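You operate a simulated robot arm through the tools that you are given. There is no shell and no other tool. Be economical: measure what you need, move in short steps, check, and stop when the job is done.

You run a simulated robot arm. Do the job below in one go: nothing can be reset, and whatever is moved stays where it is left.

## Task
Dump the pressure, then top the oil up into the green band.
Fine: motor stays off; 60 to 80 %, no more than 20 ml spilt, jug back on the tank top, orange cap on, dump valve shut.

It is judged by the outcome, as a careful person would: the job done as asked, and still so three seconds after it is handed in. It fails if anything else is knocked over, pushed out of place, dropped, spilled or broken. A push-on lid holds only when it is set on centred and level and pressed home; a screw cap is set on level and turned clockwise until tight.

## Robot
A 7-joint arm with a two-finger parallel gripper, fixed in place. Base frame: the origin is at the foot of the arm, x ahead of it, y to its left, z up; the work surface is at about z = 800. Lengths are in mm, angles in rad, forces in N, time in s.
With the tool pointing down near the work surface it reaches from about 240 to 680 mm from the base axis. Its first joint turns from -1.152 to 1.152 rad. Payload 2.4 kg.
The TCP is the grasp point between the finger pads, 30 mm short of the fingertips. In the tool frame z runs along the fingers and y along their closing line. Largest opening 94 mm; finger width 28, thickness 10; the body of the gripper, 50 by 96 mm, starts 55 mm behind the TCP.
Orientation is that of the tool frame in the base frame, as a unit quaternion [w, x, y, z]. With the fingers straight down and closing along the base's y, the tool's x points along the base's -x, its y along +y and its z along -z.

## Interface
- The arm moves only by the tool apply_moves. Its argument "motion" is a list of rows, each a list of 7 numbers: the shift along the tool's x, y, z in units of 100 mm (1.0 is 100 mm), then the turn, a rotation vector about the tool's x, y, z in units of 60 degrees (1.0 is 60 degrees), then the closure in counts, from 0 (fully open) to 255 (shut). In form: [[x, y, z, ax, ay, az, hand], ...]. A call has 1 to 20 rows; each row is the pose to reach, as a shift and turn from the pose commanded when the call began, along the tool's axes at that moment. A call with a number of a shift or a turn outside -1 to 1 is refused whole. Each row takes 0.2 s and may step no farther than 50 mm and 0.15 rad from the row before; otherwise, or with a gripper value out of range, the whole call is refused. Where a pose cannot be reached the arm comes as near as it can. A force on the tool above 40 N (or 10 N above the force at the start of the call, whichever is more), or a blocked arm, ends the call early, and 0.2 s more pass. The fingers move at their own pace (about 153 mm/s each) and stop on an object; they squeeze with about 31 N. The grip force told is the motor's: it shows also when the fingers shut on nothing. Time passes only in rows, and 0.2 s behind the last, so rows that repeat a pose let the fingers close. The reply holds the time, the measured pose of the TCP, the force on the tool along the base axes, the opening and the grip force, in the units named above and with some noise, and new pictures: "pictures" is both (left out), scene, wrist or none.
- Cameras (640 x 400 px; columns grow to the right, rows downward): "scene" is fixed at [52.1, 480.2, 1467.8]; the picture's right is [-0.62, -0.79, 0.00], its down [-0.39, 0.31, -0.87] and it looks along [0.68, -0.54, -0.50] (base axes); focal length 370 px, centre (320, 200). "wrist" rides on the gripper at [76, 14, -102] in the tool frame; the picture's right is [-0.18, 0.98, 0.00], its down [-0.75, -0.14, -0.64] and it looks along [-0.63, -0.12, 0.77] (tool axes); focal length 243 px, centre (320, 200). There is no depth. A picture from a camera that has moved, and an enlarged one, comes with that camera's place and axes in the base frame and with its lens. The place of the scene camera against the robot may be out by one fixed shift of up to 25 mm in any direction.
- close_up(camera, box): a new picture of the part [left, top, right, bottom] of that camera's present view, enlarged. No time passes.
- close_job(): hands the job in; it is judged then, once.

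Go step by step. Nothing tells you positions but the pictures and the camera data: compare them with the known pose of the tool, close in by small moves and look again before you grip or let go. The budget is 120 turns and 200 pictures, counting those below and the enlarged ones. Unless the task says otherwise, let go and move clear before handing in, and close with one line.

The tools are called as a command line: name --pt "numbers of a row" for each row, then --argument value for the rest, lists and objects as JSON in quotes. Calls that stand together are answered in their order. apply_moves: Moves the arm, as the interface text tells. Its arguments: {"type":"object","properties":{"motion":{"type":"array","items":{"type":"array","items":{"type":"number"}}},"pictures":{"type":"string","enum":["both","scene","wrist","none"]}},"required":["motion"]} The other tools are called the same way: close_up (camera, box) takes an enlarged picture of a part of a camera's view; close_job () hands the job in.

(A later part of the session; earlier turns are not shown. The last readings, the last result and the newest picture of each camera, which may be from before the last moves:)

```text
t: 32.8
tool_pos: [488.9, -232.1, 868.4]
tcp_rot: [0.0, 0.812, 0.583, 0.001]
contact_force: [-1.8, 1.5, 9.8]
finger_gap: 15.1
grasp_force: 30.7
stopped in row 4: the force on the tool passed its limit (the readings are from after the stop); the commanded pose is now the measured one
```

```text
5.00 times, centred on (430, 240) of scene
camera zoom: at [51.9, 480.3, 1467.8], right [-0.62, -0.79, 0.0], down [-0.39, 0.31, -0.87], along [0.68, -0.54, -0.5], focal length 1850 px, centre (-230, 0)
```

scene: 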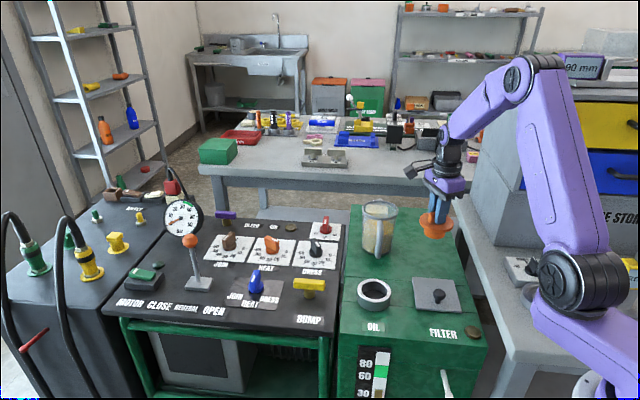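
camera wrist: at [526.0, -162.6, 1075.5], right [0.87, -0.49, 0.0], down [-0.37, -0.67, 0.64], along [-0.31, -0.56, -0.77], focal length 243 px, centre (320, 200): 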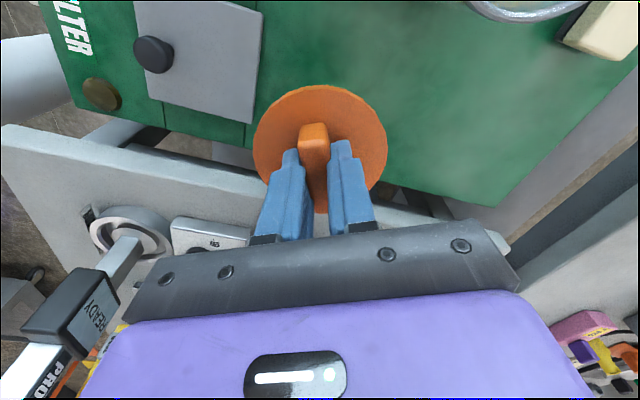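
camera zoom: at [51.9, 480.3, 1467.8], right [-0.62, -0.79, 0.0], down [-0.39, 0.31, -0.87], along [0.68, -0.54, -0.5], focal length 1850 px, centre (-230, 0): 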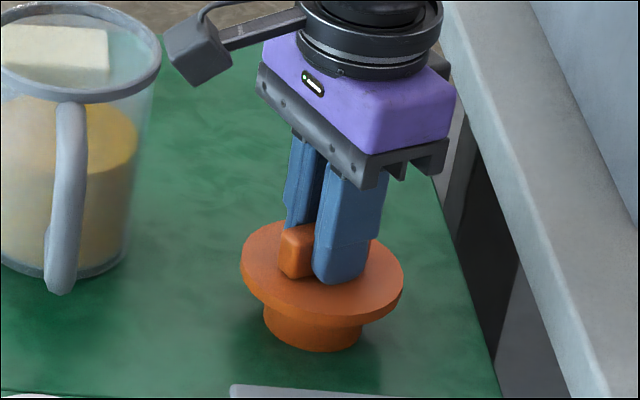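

The cap is resting on the tank top. I'll release and rise.

apply_moves --pt "0 0 0 0 0 0 200" --pt "0 0 0 0 0 0 100" --pt "0 0 0 0 0 0 100" --pt "0 0 -0.3 0 0 0 100" --pt "0 0 -0.65 0 0 0 100" --pt "0 0 -1.0 0 0 0 100"

close_up --camera "scene" --box '[340, 180, 500, 340]'

```text
t: 34.2
tool_pos: [486.3, -231.6, 968.6]
tcp_rot: [0.0, 0.812, 0.584, 0.0]
contact_force: [0.1, 0.6, -0.3]
finger_gap: 57.0
grasp_force: 0.2
camera wrist: at [524.4, -162.8, 1071.9], right [0.87, -0.49, 0.0], down [-0.37, -0.67, 0.64], along [-0.31, -0.56, -0.77], focal length 243 px, centre (320, 200)
```

scene: 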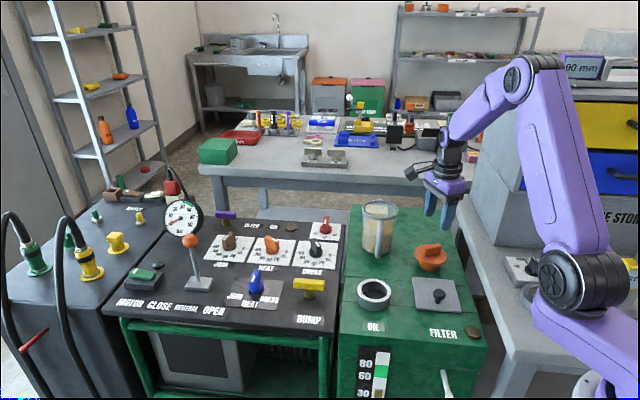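
wrist: 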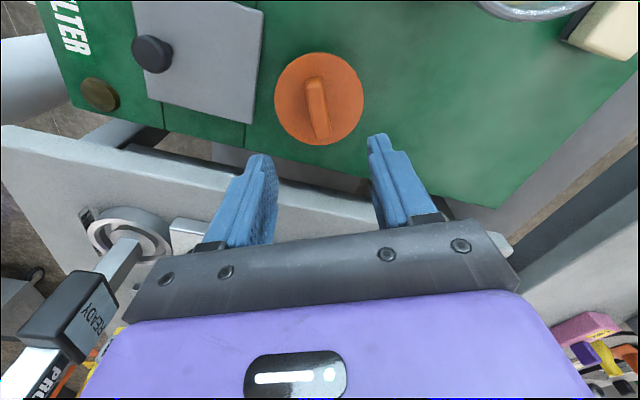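

```text
2.50 times, centred on (420, 260) of scene
camera zoom: at [52.1, 480.2, 1467.8], right [-0.62, -0.79, 0.0], down [-0.39, 0.31, -0.87], along [0.68, -0.54, -0.5], focal length 925 px, centre (70, 50)
```

zoom: 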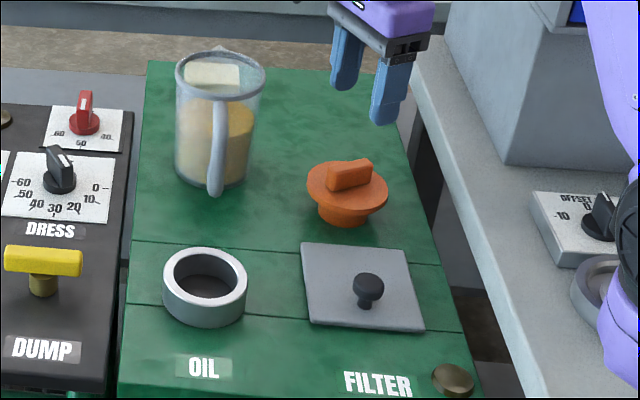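

The cap stands safely. The jug has a handle facing the scene camera and its spout opposite. I'll go up and turn so the wrist camera can look at the jug from the handle side.

apply_moves --pt "0.1 -0.05 -0.25 0 0 -0.12 0" --pt "0.3 -0.2 -0.5 0 0 -0.25 0" --pt "0.52 -0.35 -0.55 0 0 -0.38 0" --pt "0.74 -0.49 -0.55 0 0 -0.5 0" --pictures "none"

apply_moves --pt "0.12 -0.2 -0.15 0 0 -0.13 0" --pt "0.22 -0.42 -0.3 0 0 -0.26 0" --pt "0.32 -0.63 -0.4 0 0 -0.39 0" --pt "0.4 -0.8 -0.55 0 0 -0.52 0"

```text
t: 35.2
tool_pos: [464.1, -145.1, 1020.1]
tcp_rot: [0.001, 0.633, 0.774, 0.0]
contact_force: [-0.1, -0.7, 0.4]
finger_gap: 93.9
grasp_force: 0.0
```

```text
t: 36.2
tool_pos: [379.7, -122.8, 1078.5]
tcp_rot: [0.0, 0.401, 0.916, 0.001]
contact_force: [0.8, -0.2, -0.3]
finger_gap: 93.9
grasp_force: 0.0
camera wrist: at [337.9, -56.2, 1182.8], right [0.85, 0.53, 0.0], down [0.41, -0.65, 0.64], along [0.34, -0.54, -0.77], focal length 243 px, centre (320, 200)
```

scene: 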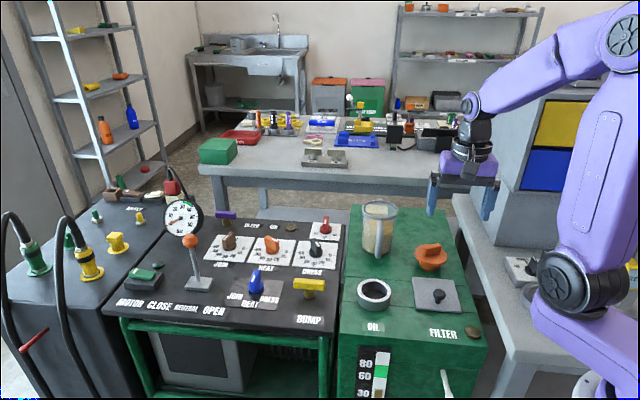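
wrist: 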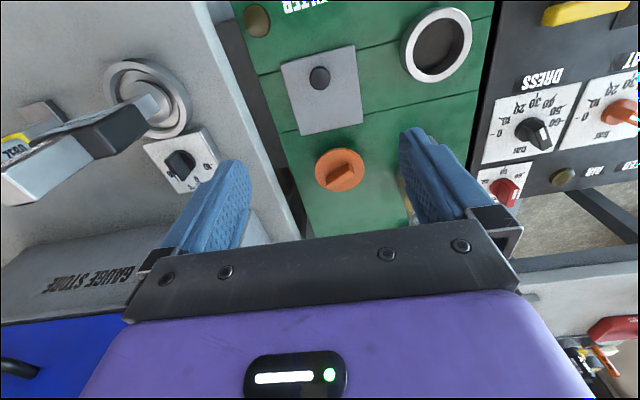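

The neck opening is near (485, -19). The jug is hidden behind a finger, so I'll shift sideways to see it.

apply_moves --pt "-0.13 0.25 0 0 0 0 0" --pt "-0.26 0.5 0 0 0 0 0" --pt "-0.39 0.75 0 0 0 0 0" --pt "-0.52 1.0 0 0 0 0 0" --pictures "none"

close_up --camera "wrist" --box '[160, 0, 480, 240]'

```text
t: 37.2
tool_pos: [487.0, -94.0, 1077.0]
tcp_rot: [0.001, 0.403, 0.915, 0.001]
contact_force: [-0.8, -0.3, 0.5]
finger_gap: 94.0
grasp_force: 0.1
```

```text
1.67 times, centred on (320, 120) of wrist
camera zoom: at [445.3, -27.2, 1180.6], right [0.85, 0.53, 0.0], down [0.41, -0.65, 0.64], along [0.34, -0.54, -0.77], focal length 404 px, centre (320, 333)
```

zoom: 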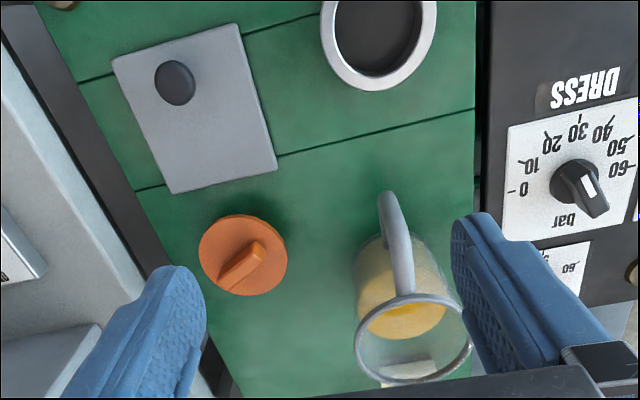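

I see the jug with rim centre near (608, -156, 948). I need the handle's shape precisely, so I'll zoom in.

close_up --camera "wrist" --box '[310, 100, 410, 240]'

close_up --camera "scene" --box '[345, 190, 415, 265]'

```text
2.86 times, centred on (360, 170) of wrist
camera zoom: at [445.3, -27.2, 1180.6], right [0.85, 0.53, 0.0], down [0.41, -0.65, 0.64], along [0.34, -0.54, -0.77], focal length 693 px, centre (206, 286)
```

zoom: 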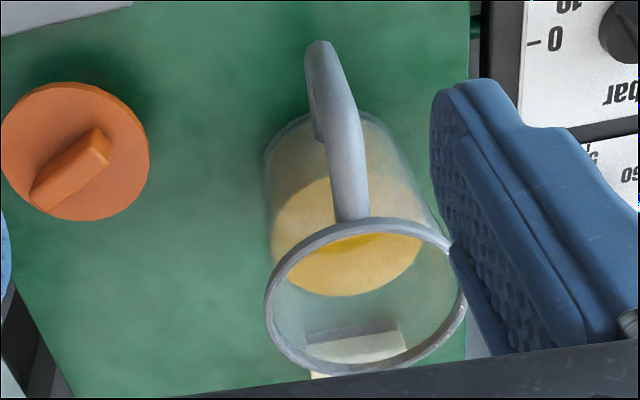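

```text
5.33 times, centred on (380, 228) of scene
camera zoom: at [52.1, 480.2, 1467.8], right [-0.62, -0.79, 0.0], down [-0.39, 0.31, -0.87], along [0.68, -0.54, -0.5], focal length 1973 px, centre (0, 53)
```

zoom: 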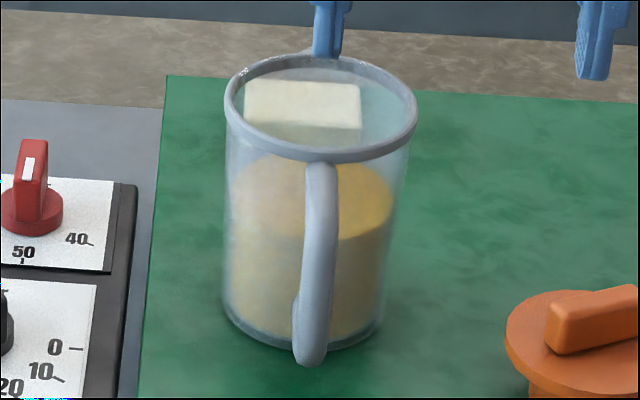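

The handle is a vertical bar about 14 mm thick at about (556, -103), z 858–940, pointing out at about 134°. I'll grip it with the tool pitched 45° forward. First I'll pitch and go to a standoff behind the handle.

apply_moves --pt "0.04 0.07 0 0 -0.12 0 0" --pt "0.08 0.14 0.1 0 -0.25 0 0" --pt "0.13 0.21 0.25 0 -0.37 0 40" --pt "0.18 0.28 0.4 0 -0.5 0 80" --pt "0.22 0.35 0.6 0 -0.62 0 110" --pt "0.27 0.42 0.77 0 -0.75 0 110"

```text
t: 38.6
tool_pos: [499.5, -44.7, 999.8]
tcp_rot: [0.349, 0.372, 0.846, -0.154]
contact_force: [0.7, -0.2, 0.3]
finger_gap: 53.5
grasp_force: 0.1
camera wrist: at [423.3, 59.7, 1021.7], right [0.81, 0.57, 0.13], down [-0.05, -0.15, 0.99], along [0.58, -0.81, -0.1], focal length 243 px, centre (320, 200)
```

scene: 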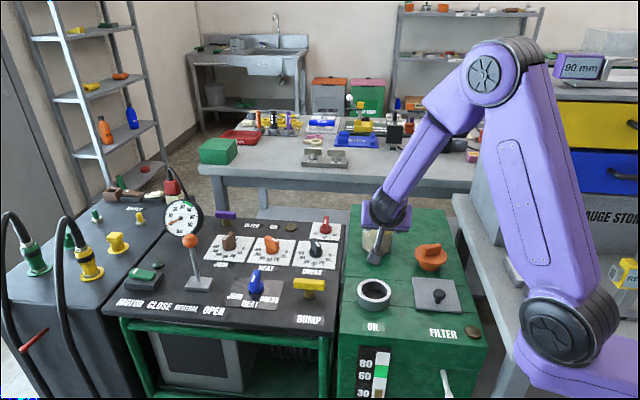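
wrist: 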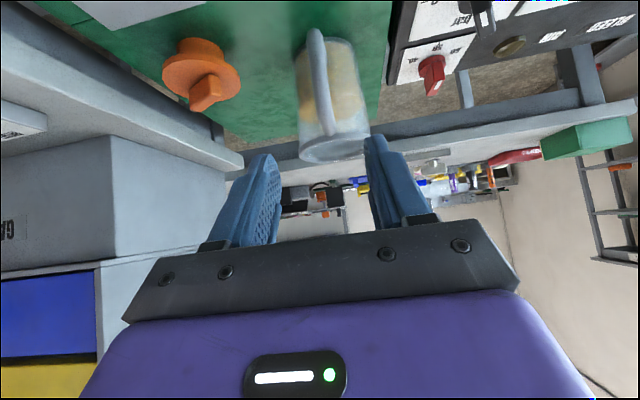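

close_up --camera "wrist" --box '[260, 0, 400, 180]'

```text
2.22 times, centred on (330, 90) of wrist
camera zoom: at [423.3, 59.7, 1021.7], right [0.81, 0.57, 0.13], down [-0.05, -0.15, 0.99], along [0.58, -0.81, -0.1], focal length 539 px, centre (298, 444)
```

zoom: 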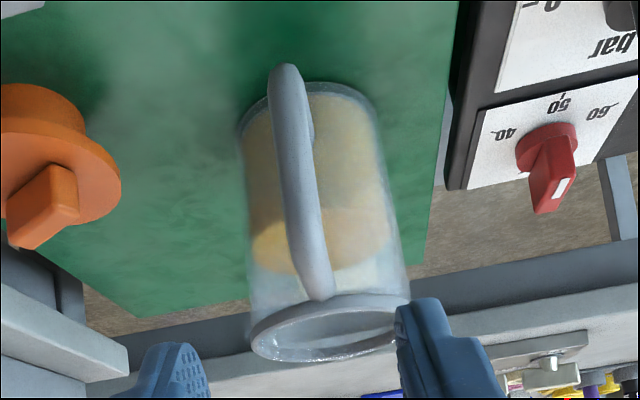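

The bar mid-point is confirmed at about (556, -102.5, 893). I'll align and advance partway along the finger axis.

apply_moves --pt "0.12 0.01 0.25 0 0 0 110" --pt "0.25 0.02 0.55 0 0 0 110" --pt "0.25 0.02 0.8 0 0 0 110"

close_up --camera "wrist" --box '[200, 0, 440, 240]'

close_up --camera "scene" --box '[345, 180, 425, 310]'

```text
t: 39.4
tool_pos: [532.3, -70.3, 926.1]
tcp_rot: [0.35, 0.371, 0.846, -0.153]
contact_force: [-0.3, -0.1, 0.2]
finger_gap: 53.8
grasp_force: 0.1
camera wrist: at [456.6, 33.5, 946.9], right [0.81, 0.57, 0.13], down [-0.05, -0.15, 0.99], along [0.58, -0.81, -0.1], focal length 243 px, centre (320, 200)
```

scene: 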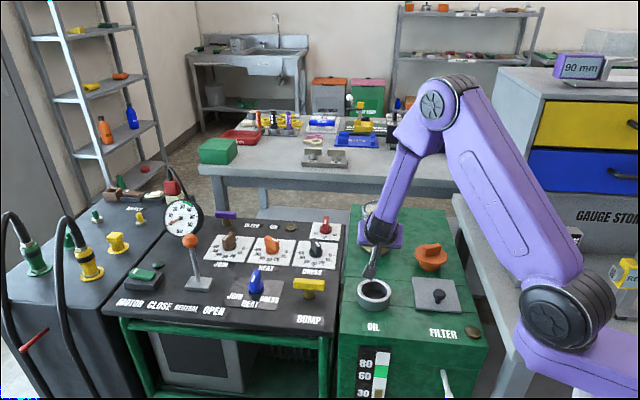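
wrist: 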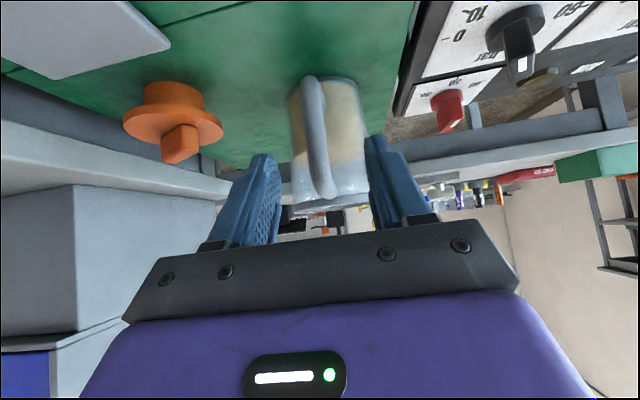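

```text
1.67 times, centred on (320, 120) of wrist
camera zoom: at [456.6, 33.5, 946.9], right [0.81, 0.57, 0.13], down [-0.05, -0.15, 0.99], along [0.58, -0.81, -0.1], focal length 404 px, centre (320, 333)
```

zoom: 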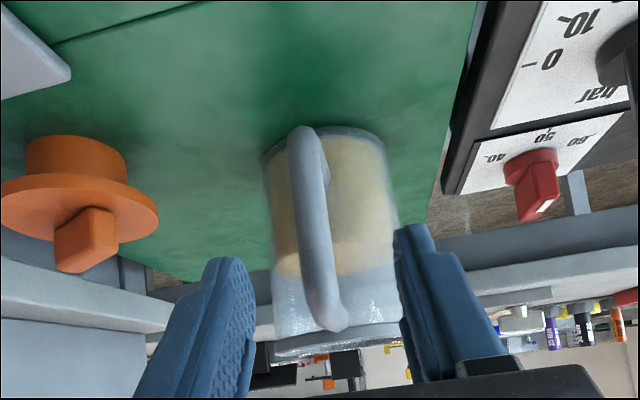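

```text
3.08 times, centred on (385, 245) of scene
camera zoom: at [52.0, 480.2, 1467.8], right [-0.62, -0.79, 0.0], down [-0.39, 0.31, -0.87], along [0.68, -0.54, -0.5], focal length 1138 px, centre (120, 62)
```

zoom: 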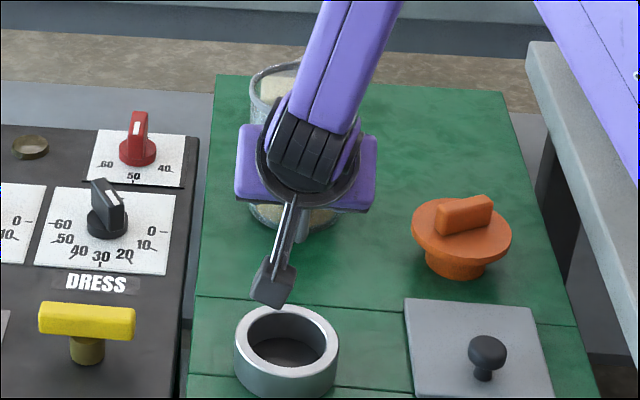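

The bar lies at about (556, -102.6), with its height midpoint around 882. I'll do the last 47 mm with a small lateral correction, then look before closing.

apply_moves --pt "0.02 -0.04 0.15 0 0 0 110" --pt "0.04 -0.045 0.32 0 0 0 110" --pt "0.04 -0.045 0.46 0 0 0 110" --pictures "none"

close_up --camera "wrist" --box '[200, 0, 440, 240]'

```text
t: 40.2
tool_pos: [547.9, -97.2, 890.0]
tcp_rot: [0.351, 0.372, 0.845, -0.154]
contact_force: [1.2, -0.6, -0.5]
finger_gap: 53.6
grasp_force: 0.1
```

```text
1.67 times, centred on (320, 120) of wrist
camera zoom: at [472.2, 6.9, 909.8], right [0.81, 0.57, 0.13], down [-0.05, -0.15, 0.99], along [0.58, -0.81, -0.1], focal length 404 px, centre (320, 333)
```

zoom: 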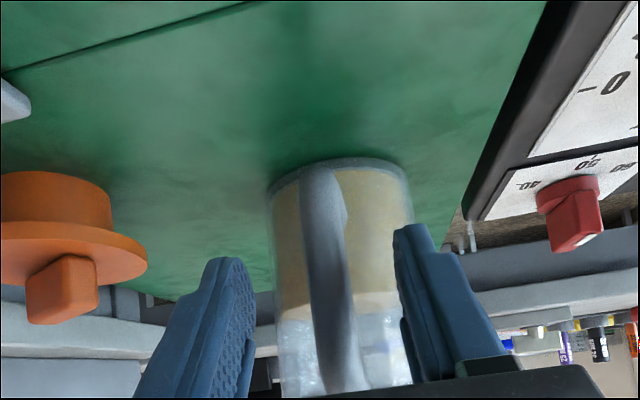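

The bar is centred between the fingers. I'll close.

apply_moves --pt "0 0 0 0 0 0 180" --pt "0 0 0 0 0 0 255" --pt "0 0 0 0 0 0 255" --pt "0 0 0 0 0 0 255" --pictures "none"

close_up --camera "wrist" --box '[200, 0, 440, 240]'

close_up --camera "scene" --box '[345, 180, 425, 310]'

```text
t: 41.2
tool_pos: [547.2, -96.6, 889.8]
tcp_rot: [0.35, 0.372, 0.846, -0.154]
contact_force: [1.3, 1.2, -0.5]
finger_gap: 15.6
grasp_force: 30.6
```

```text
1.67 times, centred on (320, 120) of wrist
camera zoom: at [472.1, 7.1, 910.0], right [0.81, 0.57, 0.13], down [-0.05, -0.15, 0.99], along [0.58, -0.81, -0.1], focal length 404 px, centre (320, 333)
```

zoom: 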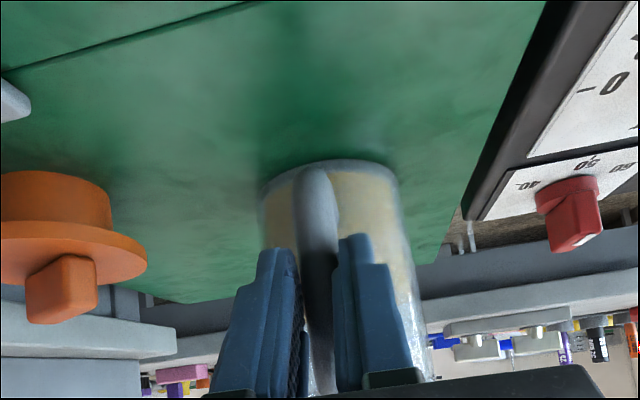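

```text
3.08 times, centred on (385, 245) of scene
camera zoom: at [52.1, 480.2, 1467.8], right [-0.62, -0.79, 0.0], down [-0.39, 0.31, -0.87], along [0.68, -0.54, -0.5], focal length 1138 px, centre (120, 62)
```

zoom: 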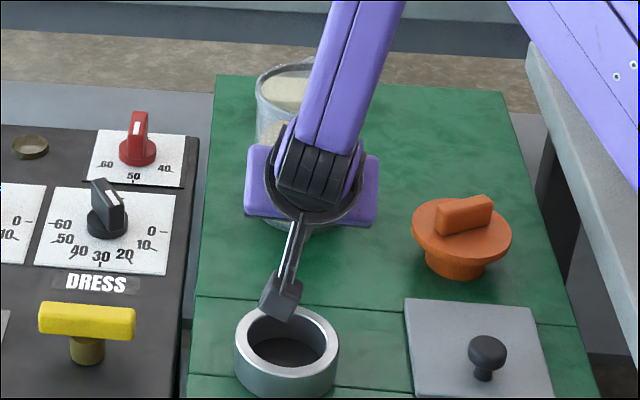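

It's gripped (15.6 mm). I'll test a small vertical lift of 15 mm and check for slipping.

apply_moves --pt "-0.035 0 -0.035 0 0 0 255" --pt "-0.07 0 -0.07 0 0 0 255" --pt "-0.106 0 -0.106 0 0 0 255" --pt "-0.106 0 -0.106 0 0 0 255" --pictures "none"

close_up --camera "wrist" --box '[200, 0, 440, 240]'

close_up --camera "scene" --box '[345, 180, 425, 310]'

```text
t: 42.2
tool_pos: [547.9, -96.2, 907.0]
tcp_rot: [0.351, 0.37, 0.846, -0.153]
contact_force: [-0.5, -0.1, -4.7]
finger_gap: 15.7
grasp_force: 31.0
```

```text
1.67 times, centred on (320, 120) of wrist
camera zoom: at [472.0, 7.4, 926.4], right [0.81, 0.57, 0.13], down [-0.05, -0.15, 0.99], along [0.58, -0.81, -0.1], focal length 404 px, centre (320, 333)
```

zoom: 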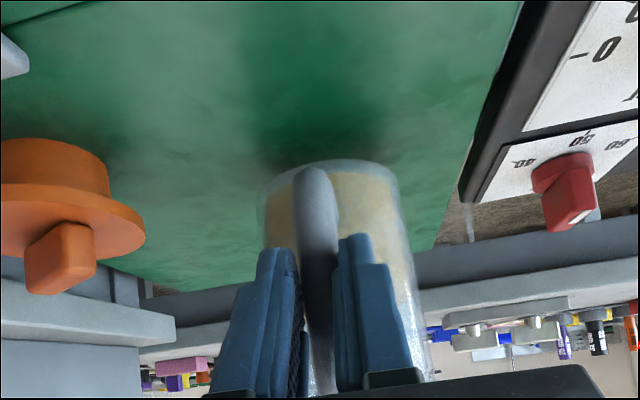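

```text
3.08 times, centred on (385, 245) of scene
camera zoom: at [52.2, 480.2, 1467.8], right [-0.62, -0.79, 0.0], down [-0.39, 0.31, -0.87], along [0.68, -0.54, -0.5], focal length 1138 px, centre (120, 62)
```

zoom: 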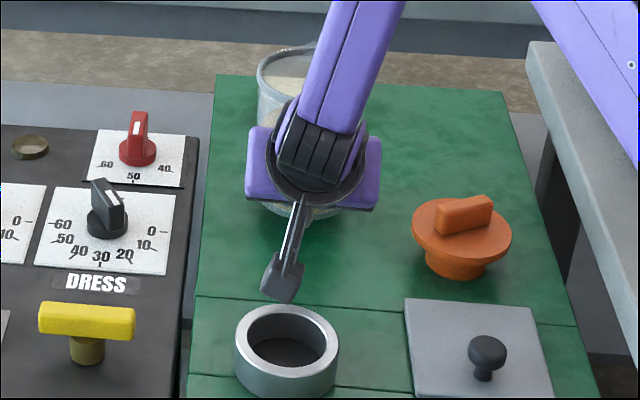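

The jug lifts cleanly with no slip (about 5 N). I'll raise it well clear.

apply_moves --pt "-0.14 0 -0.14 0 0 0 255" --pt "-0.28 0 -0.28 0 0 0 255" --pt "-0.43 0 -0.43 0 0 0 255" --pt "-0.58 0 -0.58 0 0 0 255" --pt "-0.73 0 -0.73 0 0 0 255" --pictures "scene"

```text
t: 43.4
tool_pos: [548.0, -99.2, 1008.8]
tcp_rot: [0.35, 0.372, 0.845, -0.155]
contact_force: [0.1, -0.1, -3.3]
finger_gap: 15.6
grasp_force: 31.1
```

scene: 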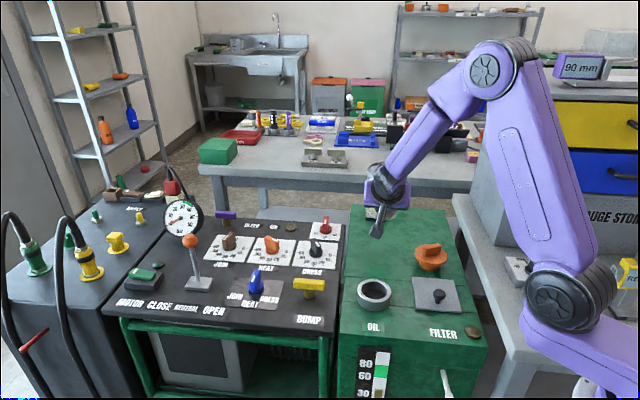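

Now I'll bring the jug back over the tank near the neck, turning it to point straight ahead (upright throughout).

apply_moves --pt "0.16 -0.055 -0.16 -0.09 0 -0.09 255" --pt "0.32 -0.11 -0.32 -0.18 0 -0.18 255" --pt "0.48 -0.165 -0.48 -0.27 0 -0.27 255" --pt "0.64 -0.22 -0.64 -0.36 0 -0.36 255" --pt "0.8 -0.275 -0.8 -0.455 0 -0.455 255" --pt "0.97 -0.33 -0.97 -0.554 0 -0.554 255"

close_up --camera "scene" --box '[300, 150, 500, 320]'

```text
t: 44.8
tool_pos: [428.8, -21.9, 1007.4]
tcp_rot: [0.383, 0.004, 0.924, -0.002]
contact_force: [-0.9, -0.9, -4.3]
finger_gap: 15.8
grasp_force: 31.0
camera wrist: at [302.1, -3.7, 1028.1], right [0.14, 0.98, 0.13], down [0.08, -0.14, 0.99], along [0.99, -0.13, -0.1], focal length 243 px, centre (320, 200)
```

scene: 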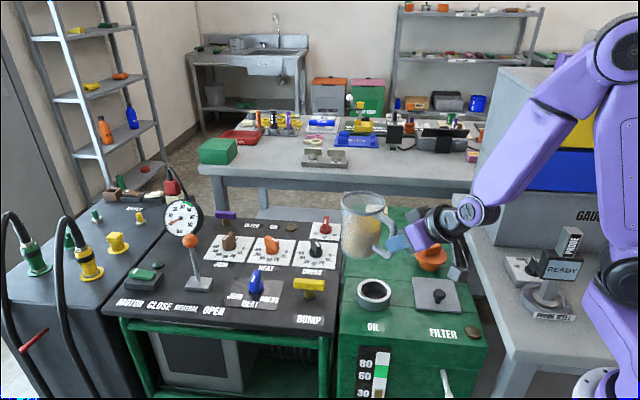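
wrist: 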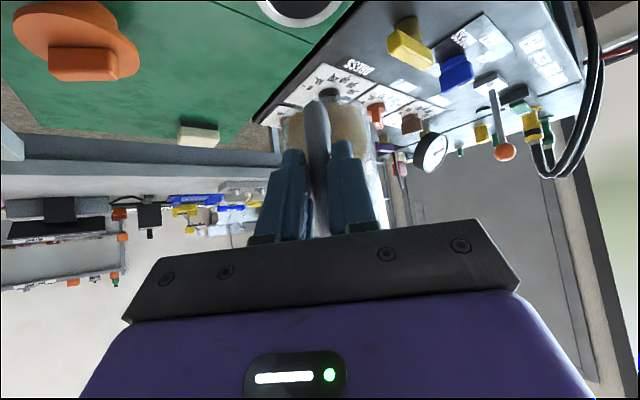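

```text
2.35 times, centred on (400, 235) of scene
camera zoom: at [52.2, 480.1, 1467.9], right [-0.62, -0.79, 0.0], down [-0.39, 0.31, -0.87], along [0.68, -0.54, -0.5], focal length 870 px, centre (132, 118)
```

zoom: 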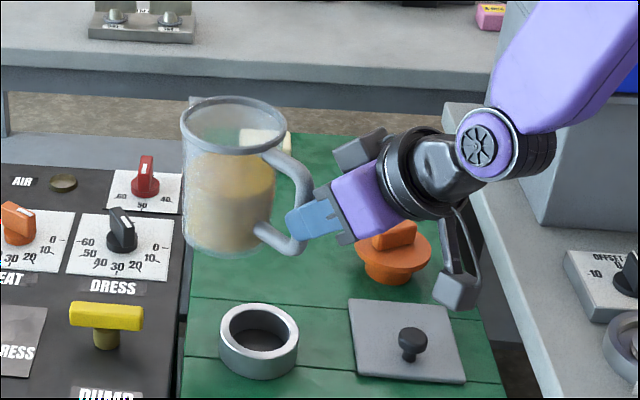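

Now the jug is seen in side view: about 80 mm of oil, so it should start to pour at around 50°. I'll tilt to 40° (not pouring yet) with the lip held above the neck, and check the aim.

apply_moves --pt "0.13 0 -0.066 0 0.11 0 255" --pt "0.26 0.01 -0.13 0 0.22 0 255" --pt "0.39 0.01 -0.2 0 0.33 0 255" --pt "0.52 0.02 -0.26 0 0.44 0 255" --pt "0.65 0.02 -0.33 0 0.55 0 255" --pt "0.78 0.02 -0.4 0 0.667 0 255" --pictures "none"

close_up --camera "scene" --box '[300, 200, 500, 400]'

```text
t: 46.2
tool_pos: [347.4, -16.6, 981.7]
tcp_rot: [0.045, 0.003, 0.999, -0.001]
contact_force: [1.5, -1.4, 6.5]
finger_gap: 15.7
grasp_force: 31.1
out of reach, approached as far as the arm can: row 3, 4
```

```text
2.00 times, centred on (400, 300) of scene
camera zoom: at [52.0, 480.1, 1467.9], right [-0.62, -0.79, 0.0], down [-0.39, 0.31, -0.87], along [0.68, -0.54, -0.5], focal length 740 px, centre (160, 0)
```

zoom: 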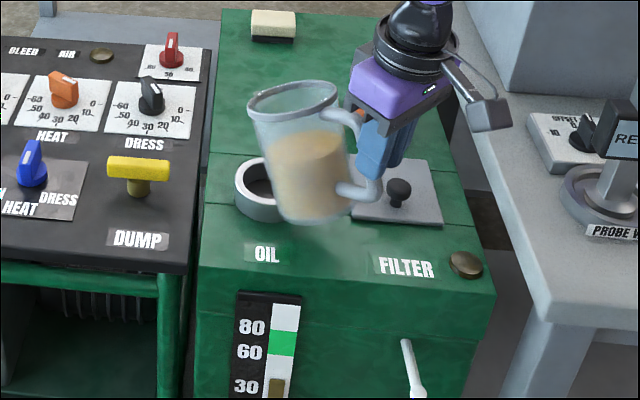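

The force reading suggests the jug may be touching something. I'll look closer before going on.

close_up --camera "scene" --box '[360, 210, 450, 330]'

close_up --camera "wrist" --box '[0, 0, 640, 400]'

```text
3.33 times, centred on (405, 270) of scene
camera zoom: at [52.0, 480.1, 1467.9], right [-0.62, -0.79, 0.0], down [-0.39, 0.31, -0.87], along [0.68, -0.54, -0.5], focal length 1233 px, centre (37, -33)
```

zoom: 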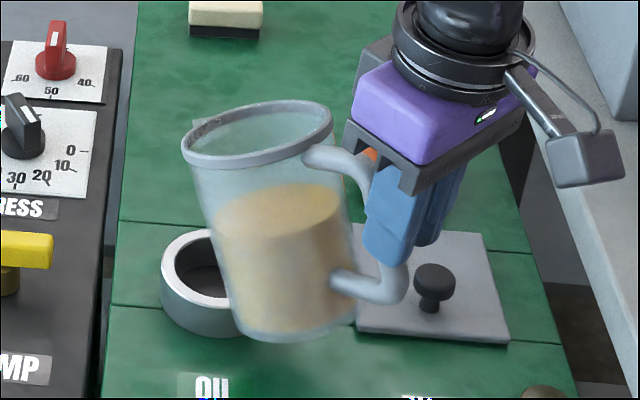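

```text
1.00 times, centred on (320, 200) of wrist
camera zoom: at [261.7, -0.9, 1078.1], right [0.19, 0.98, 0.02], down [0.69, -0.14, 0.71], along [0.7, -0.12, -0.71], focal length 243 px, centre (320, 200)
```

zoom: 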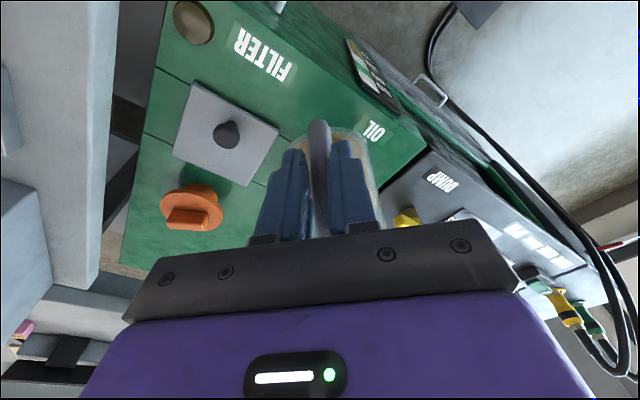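

I'll wait in place for a moment and read the force again to see whether this is contact or just motion.

apply_moves --pt "0 0 0 0 0 0 255" --pt "0 0 0 0 0 0 255" --pictures "none"

close_up --camera "scene" --box '[360, 210, 450, 330]'

```text
t: 46.8
tool_pos: [346.2, -16.3, 981.2]
tcp_rot: [0.044, 0.004, 0.999, 0.0]
contact_force: [0.5, -2.1, 6.0]
finger_gap: 15.8
grasp_force: 30.7
```

```text
3.33 times, centred on (405, 270) of scene
camera zoom: at [52.0, 480.2, 1467.9], right [-0.62, -0.79, 0.0], down [-0.39, 0.31, -0.87], along [0.68, -0.54, -0.5], focal length 1233 px, centre (37, -33)
```

zoom: 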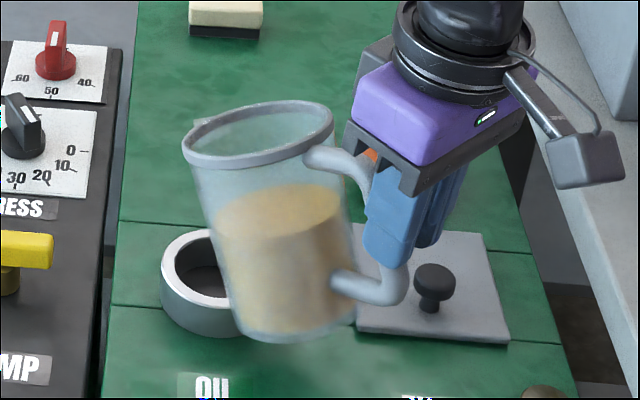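

The force stays. I'll rise 20 mm to see whether it goes away.

apply_moves --pt "0 0 -0.07 0 0 0 255" --pt "0 0 -0.14 0 0 0 255" --pt "0 0 -0.2 0 0 0 255" --pt "0 0 -0.2 0 0 0 255" --pictures "scene"

close_up --camera "scene" --box '[360, 210, 450, 330]'

```text
t: 47.8
tool_pos: [343.8, -15.4, 1000.7]
tcp_rot: [0.044, 0.003, 0.999, 0.0]
contact_force: [0.5, 1.0, -4.3]
finger_gap: 15.9
grasp_force: 31.0
```

scene: 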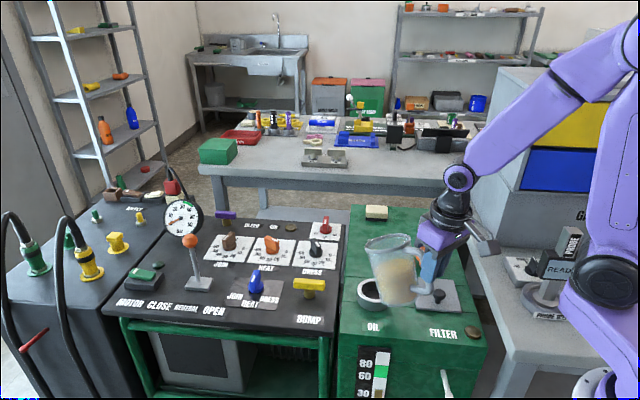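

```text
3.33 times, centred on (405, 270) of scene
camera zoom: at [52.1, 480.2, 1467.8], right [-0.62, -0.79, 0.0], down [-0.39, 0.31, -0.87], along [0.68, -0.54, -0.5], focal length 1233 px, centre (37, -33)
```

zoom: 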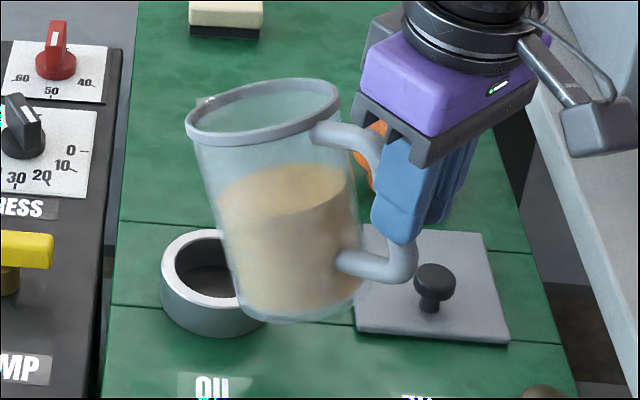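

Lifting freed it. The jug's base had brushed the neck and turned about 19° in the grip (upright margin lost, nothing spilt, no shift of the neck visible). I'll continue from this height, tilting to about 45° and checking again.

apply_moves --pt "-0.01 -0.015 0 0 0.1 0 255" --pt "-0.02 -0.03 0.02 0 0.2 0 255" --pt "-0.03 -0.045 0.05 0 0.3 0 255" --pt "-0.04 -0.045 0.08 0 0.4 0 255" --pictures "scene"

close_up --camera "scene" --box '[340, 210, 460, 330]'

```text
t: 48.8
tool_pos: [349.4, -19.5, 995.2]
tcp_rot: [-0.166, 0.003, 0.986, 0.0]
contact_force: [0.6, -0.1, -4.5]
finger_gap: 15.9
grasp_force: 30.6
```

scene: 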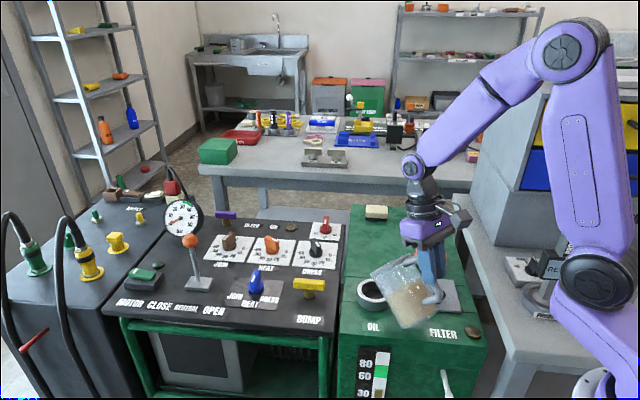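

```text
3.33 times, centred on (400, 270) of scene
camera zoom: at [52.1, 480.2, 1467.8], right [-0.62, -0.79, 0.0], down [-0.39, 0.31, -0.87], along [0.68, -0.54, -0.5], focal length 1233 px, centre (53, -33)
```

zoom: 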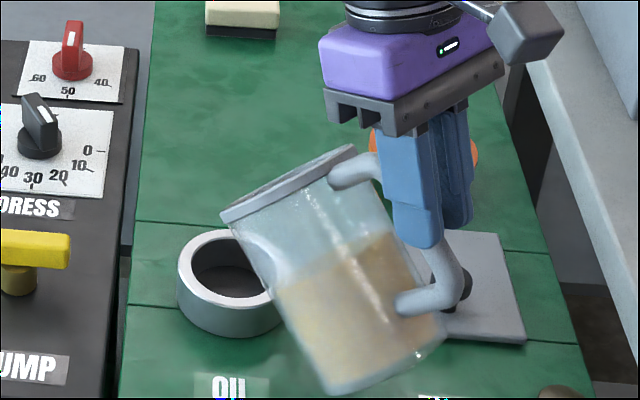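

Now at about 46° tilt, not pouring yet. I need to check the lateral alignment of jug and neck from the wrist camera.

close_up --camera "wrist" --box '[160, 0, 480, 240]'

```text
1.67 times, centred on (320, 120) of wrist
camera zoom: at [310.0, -4.6, 1118.1], right [0.18, 0.98, -0.06], down [0.92, -0.15, 0.36], along [0.35, -0.12, -0.93], focal length 404 px, centre (320, 333)
```

zoom: 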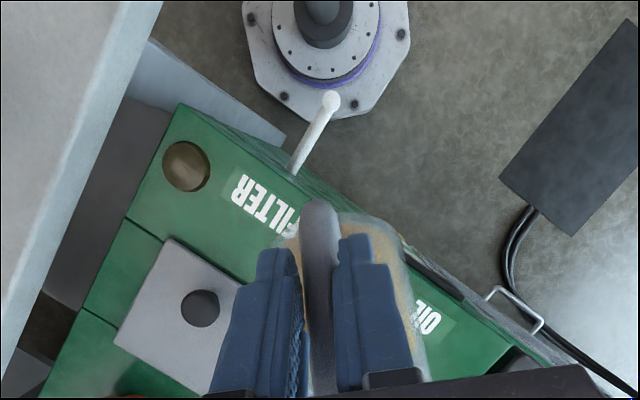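

The jug sits about 10 mm to +y of the hand's plane, so I'll shift the hand sideways to centre the lip over the neck, and tilt another 6°.

apply_moves --pt "-0.02 -0.06 -0.03 0 0.0 0 255" --pt "-0.04 -0.115 -0.06 0 0.05 0 255" --pt "-0.05 -0.115 -0.07 0 0.1 0 255" --pictures "none"

close_up --camera "scene" --box '[320, 220, 480, 400]'

```text
t: 49.6
tool_pos: [354.0, -30.6, 1001.3]
tcp_rot: [-0.216, 0.004, 0.976, 0.001]
contact_force: [-0.1, 0.6, -4.6]
finger_gap: 15.8
grasp_force: 31.1
```

```text
2.22 times, centred on (400, 310) of scene
camera zoom: at [52.1, 480.2, 1467.8], right [-0.62, -0.79, 0.0], down [-0.39, 0.31, -0.87], along [0.68, -0.54, -0.5], focal length 822 px, centre (142, -44)
```

zoom: 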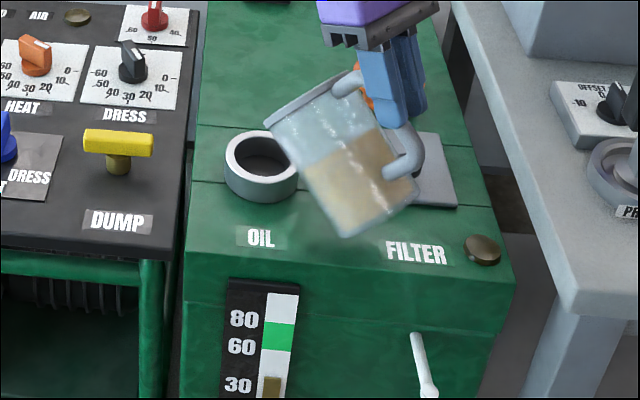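

The lip is over the opening and nothing is flowing yet. I'll tilt to about 58° and hold briefly.

apply_moves --pt "-0.09 0 -0.035 0 0.05 0 255" --pt "-0.176 0 -0.07 0 0.1 0 255" --pt "-0.176 0 -0.07 0 0.1 0 255" --pictures "none"

close_up --camera "scene" --box '[320, 220, 480, 400]'

```text
t: 50.4
tool_pos: [372.8, -30.9, 999.3]
tcp_rot: [-0.268, 0.004, 0.963, 0.0]
contact_force: [0.0, -0.5, -4.5]
finger_gap: 15.9
grasp_force: 31.2
```

```text
2.22 times, centred on (400, 310) of scene
camera zoom: at [52.1, 480.2, 1467.8], right [-0.62, -0.79, 0.0], down [-0.39, 0.31, -0.87], along [0.68, -0.54, -0.5], focal length 822 px, centre (142, -44)
```

zoom: 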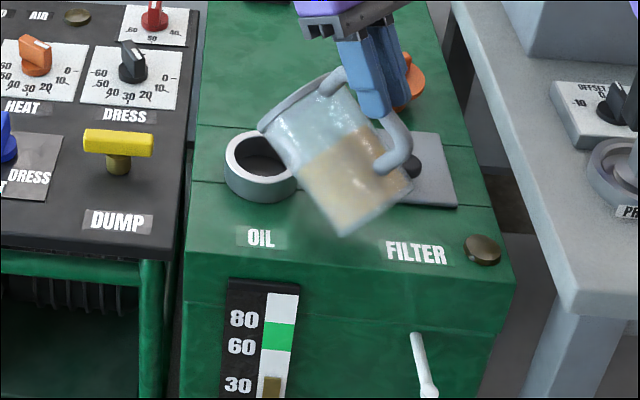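

No flow yet. I'll go to about 64° and hold.

apply_moves --pt "-0.053 0 -0.04 0 0.05 0 255" --pt "-0.106 0 -0.076 0 0.1 0 255" --pt "-0.106 0 -0.076 0 0.1 0 255" --pictures "none"

close_up --camera "scene" --box '[320, 220, 480, 400]'

```text
t: 51.2
tool_pos: [386.3, -31.7, 1000.9]
tcp_rot: [-0.319, 0.003, 0.948, 0.001]
contact_force: [-0.7, 0.5, -4.1]
finger_gap: 15.7
grasp_force: 31.0
```

```text
2.22 times, centred on (400, 310) of scene
camera zoom: at [52.1, 480.2, 1467.8], right [-0.62, -0.79, 0.0], down [-0.39, 0.31, -0.87], along [0.68, -0.54, -0.5], focal length 822 px, centre (142, -44)
```

zoom: 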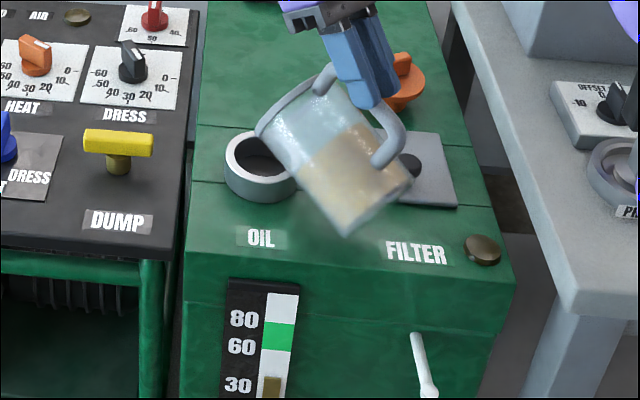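

Still no visible flow. I'll go on to about 70°.

apply_moves --pt "-0.042 0 -0.045 0 0.05 0 255" --pt "-0.084 0 -0.089 0 0.1 0 255" --pt "-0.084 0 -0.089 0 0.1 0 255" --pictures "none"

close_up --camera "scene" --box '[320, 220, 480, 400]'

```text
t: 52.0
tool_pos: [398.8, -31.9, 1004.3]
tcp_rot: [-0.367, 0.003, 0.93, 0.001]
contact_force: [0.0, -0.3, -4.5]
finger_gap: 15.6
grasp_force: 31.3
```

```text
2.22 times, centred on (400, 310) of scene
camera zoom: at [52.1, 480.2, 1467.8], right [-0.62, -0.79, 0.0], down [-0.39, 0.31, -0.87], along [0.68, -0.54, -0.5], focal length 822 px, centre (142, -44)
```

zoom: 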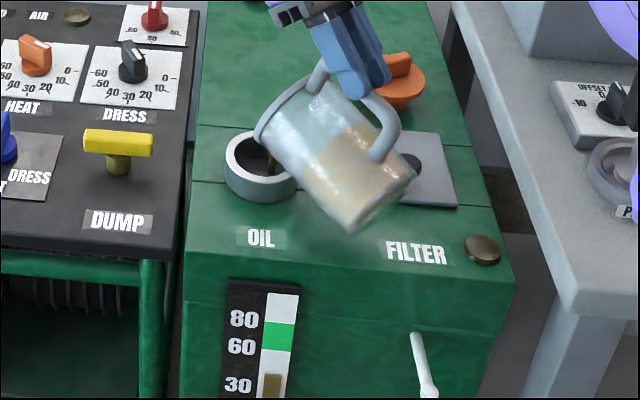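

Flow has started, and the stream lands inside the neck. I'll zoom to verify.

close_up --camera "scene" --box '[370, 260, 420, 310]'

apply_moves --pt "0 0 0 0 0 0 255" --pt "0 0 0 0 0 0 255" --pictures "none"

close_up --camera "scene" --box '[340, 260, 440, 400]'

```text
8.00 times, centred on (395, 285) of scene
camera zoom: at [52.1, 480.2, 1467.8], right [-0.62, -0.79, 0.0], down [-0.39, 0.31, -0.87], along [0.68, -0.54, -0.5], focal length 2960 px, centre (-280, -480)
```

zoom: 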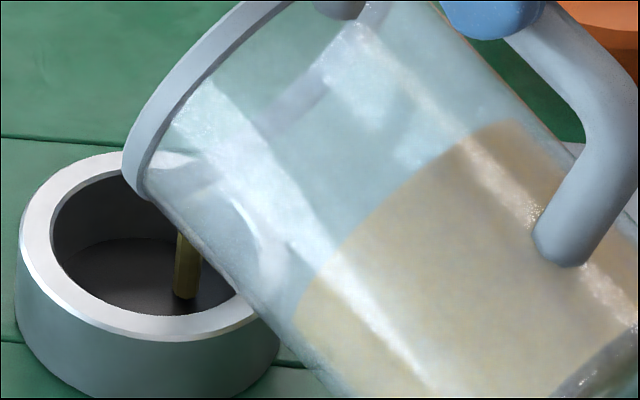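

```text
t: 52.6
tool_pos: [397.9, -33.3, 1004.4]
tcp_rot: [-0.367, 0.003, 0.93, 0.001]
contact_force: [-0.1, 0.0, -4.3]
finger_gap: 15.8
grasp_force: 30.7
```

```text
2.86 times, centred on (390, 330) of scene
camera zoom: at [52.1, 480.2, 1467.8], right [-0.62, -0.79, 0.0], down [-0.39, 0.31, -0.87], along [0.68, -0.54, -0.5], focal length 1057 px, centre (120, -171)
```

zoom: 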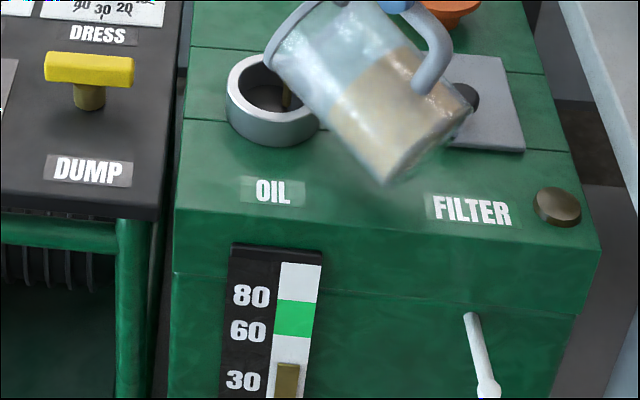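

The stream is inside the opening and the gauge is rising (about 43 %). I'll shift slightly forward, tilt 3° more and hold for a second.

apply_moves --pt "-0.067 0.02 -0.104 0 0.05 0 255" --pt "-0.067 0.02 -0.104 0 0.05 0 255" --pt "-0.067 0.02 -0.104 0 0.05 0 255" --pt "-0.067 0.02 -0.104 0 0.05 0 255" --pictures "none"

close_up --camera "scene" --box '[340, 260, 440, 400]'

```text
t: 53.6
tool_pos: [411.6, -29.8, 1006.0]
tcp_rot: [-0.39, 0.003, 0.921, 0.001]
contact_force: [-0.5, -0.4, -3.9]
finger_gap: 15.9
grasp_force: 30.8
```

```text
2.86 times, centred on (390, 330) of scene
camera zoom: at [52.1, 480.2, 1467.8], right [-0.62, -0.79, 0.0], down [-0.39, 0.31, -0.87], along [0.68, -0.54, -0.5], focal length 1057 px, centre (120, -171)
```

zoom: 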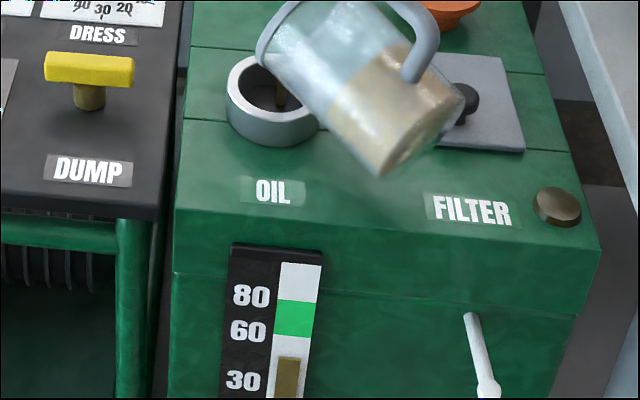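

About 47 % now, and the stream is centred. Another 3° and hold.

apply_moves --pt "-0.024 0 -0.075 0 0.05 0 255" --pt "-0.024 0 -0.075 0 0.05 0 255" --pt "-0.024 0 -0.075 0 0.05 0 255" --pt "-0.024 0 -0.075 0 0.05 0 255" --pictures "none"

close_up --camera "scene" --box '[340, 260, 440, 400]'

```text
t: 54.6
tool_pos: [418.2, -29.2, 1009.4]
tcp_rot: [-0.414, 0.003, 0.91, 0.002]
contact_force: [0.6, 0.3, -1.5]
finger_gap: 15.5
grasp_force: 30.8
```

```text
2.86 times, centred on (390, 330) of scene
camera zoom: at [52.1, 480.2, 1467.8], right [-0.62, -0.79, 0.0], down [-0.39, 0.31, -0.87], along [0.68, -0.54, -0.5], focal length 1057 px, centre (120, -171)
```

zoom: 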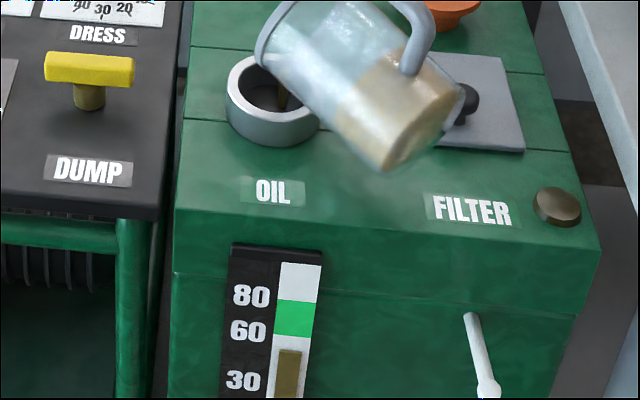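

About 51 %. I'll raise 5 mm for clearance, tilt 3° more and hold.

apply_moves --pt "0.018 0 -0.1 0 0.05 0 255" --pt "0.018 0 -0.1 0 0.05 0 255" --pt "0.018 0 -0.1 0 0.05 0 255" --pt "0.018 0 -0.1 0 0.05 0 255" --pt "0.018 0 -0.1 0 0.05 0 255" --pictures "none"

close_up --camera "scene" --box '[340, 260, 440, 400]'

```text
t: 55.8
tool_pos: [424.2, -30.4, 1017.8]
tcp_rot: [-0.439, 0.002, 0.898, 0.001]
contact_force: [0.4, 0.2, -2.7]
finger_gap: 16.0
grasp_force: 30.8
```

```text
2.86 times, centred on (390, 330) of scene
camera zoom: at [52.1, 480.2, 1467.8], right [-0.62, -0.79, 0.0], down [-0.39, 0.31, -0.87], along [0.68, -0.54, -0.5], focal length 1057 px, centre (120, -171)
```

zoom: 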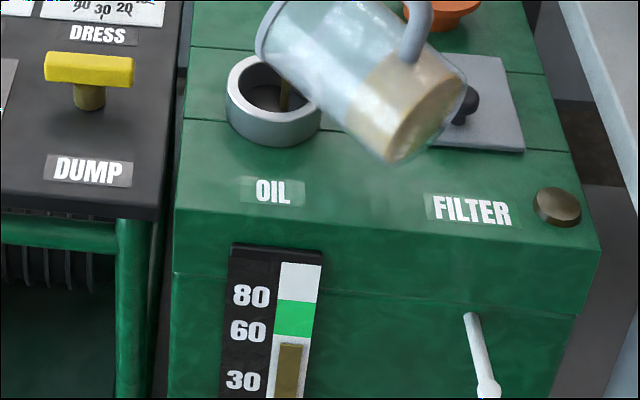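

About 55 %. Another small tilt, shifting forward a little, and hold.

apply_moves --pt "-0.044 0 -0.105 0 0.05 0 255" --pt "-0.044 0 -0.105 0 0.05 0 255" --pt "-0.044 0 -0.105 0 0.05 0 255" --pt "-0.044 0 -0.105 0 0.05 0 255" --pt "-0.044 0 -0.105 0 0.05 0 255" --pt "-0.044 0 -0.105 0 0.05 0 255" --pictures "none"

close_up --camera "scene" --box '[340, 260, 440, 400]'

```text
t: 57.2
tool_pos: [435.1, -31.8, 1020.0]
tcp_rot: [-0.462, 0.003, 0.887, 0.002]
contact_force: [0.4, 0.2, -2.6]
finger_gap: 15.4
grasp_force: 31.1
```

```text
2.86 times, centred on (390, 330) of scene
camera zoom: at [52.1, 480.2, 1467.8], right [-0.62, -0.79, 0.0], down [-0.39, 0.31, -0.87], along [0.68, -0.54, -0.5], focal length 1057 px, centre (120, -171)
```

zoom: 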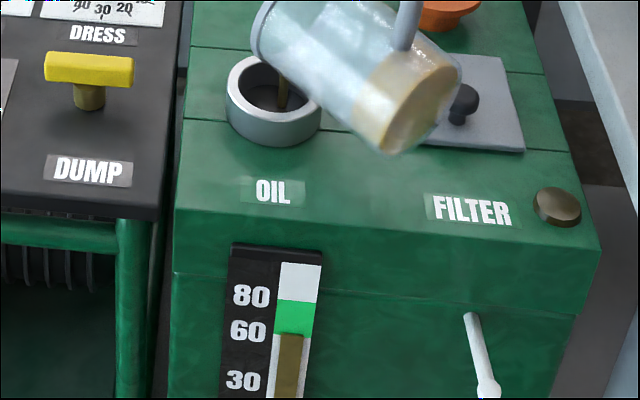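

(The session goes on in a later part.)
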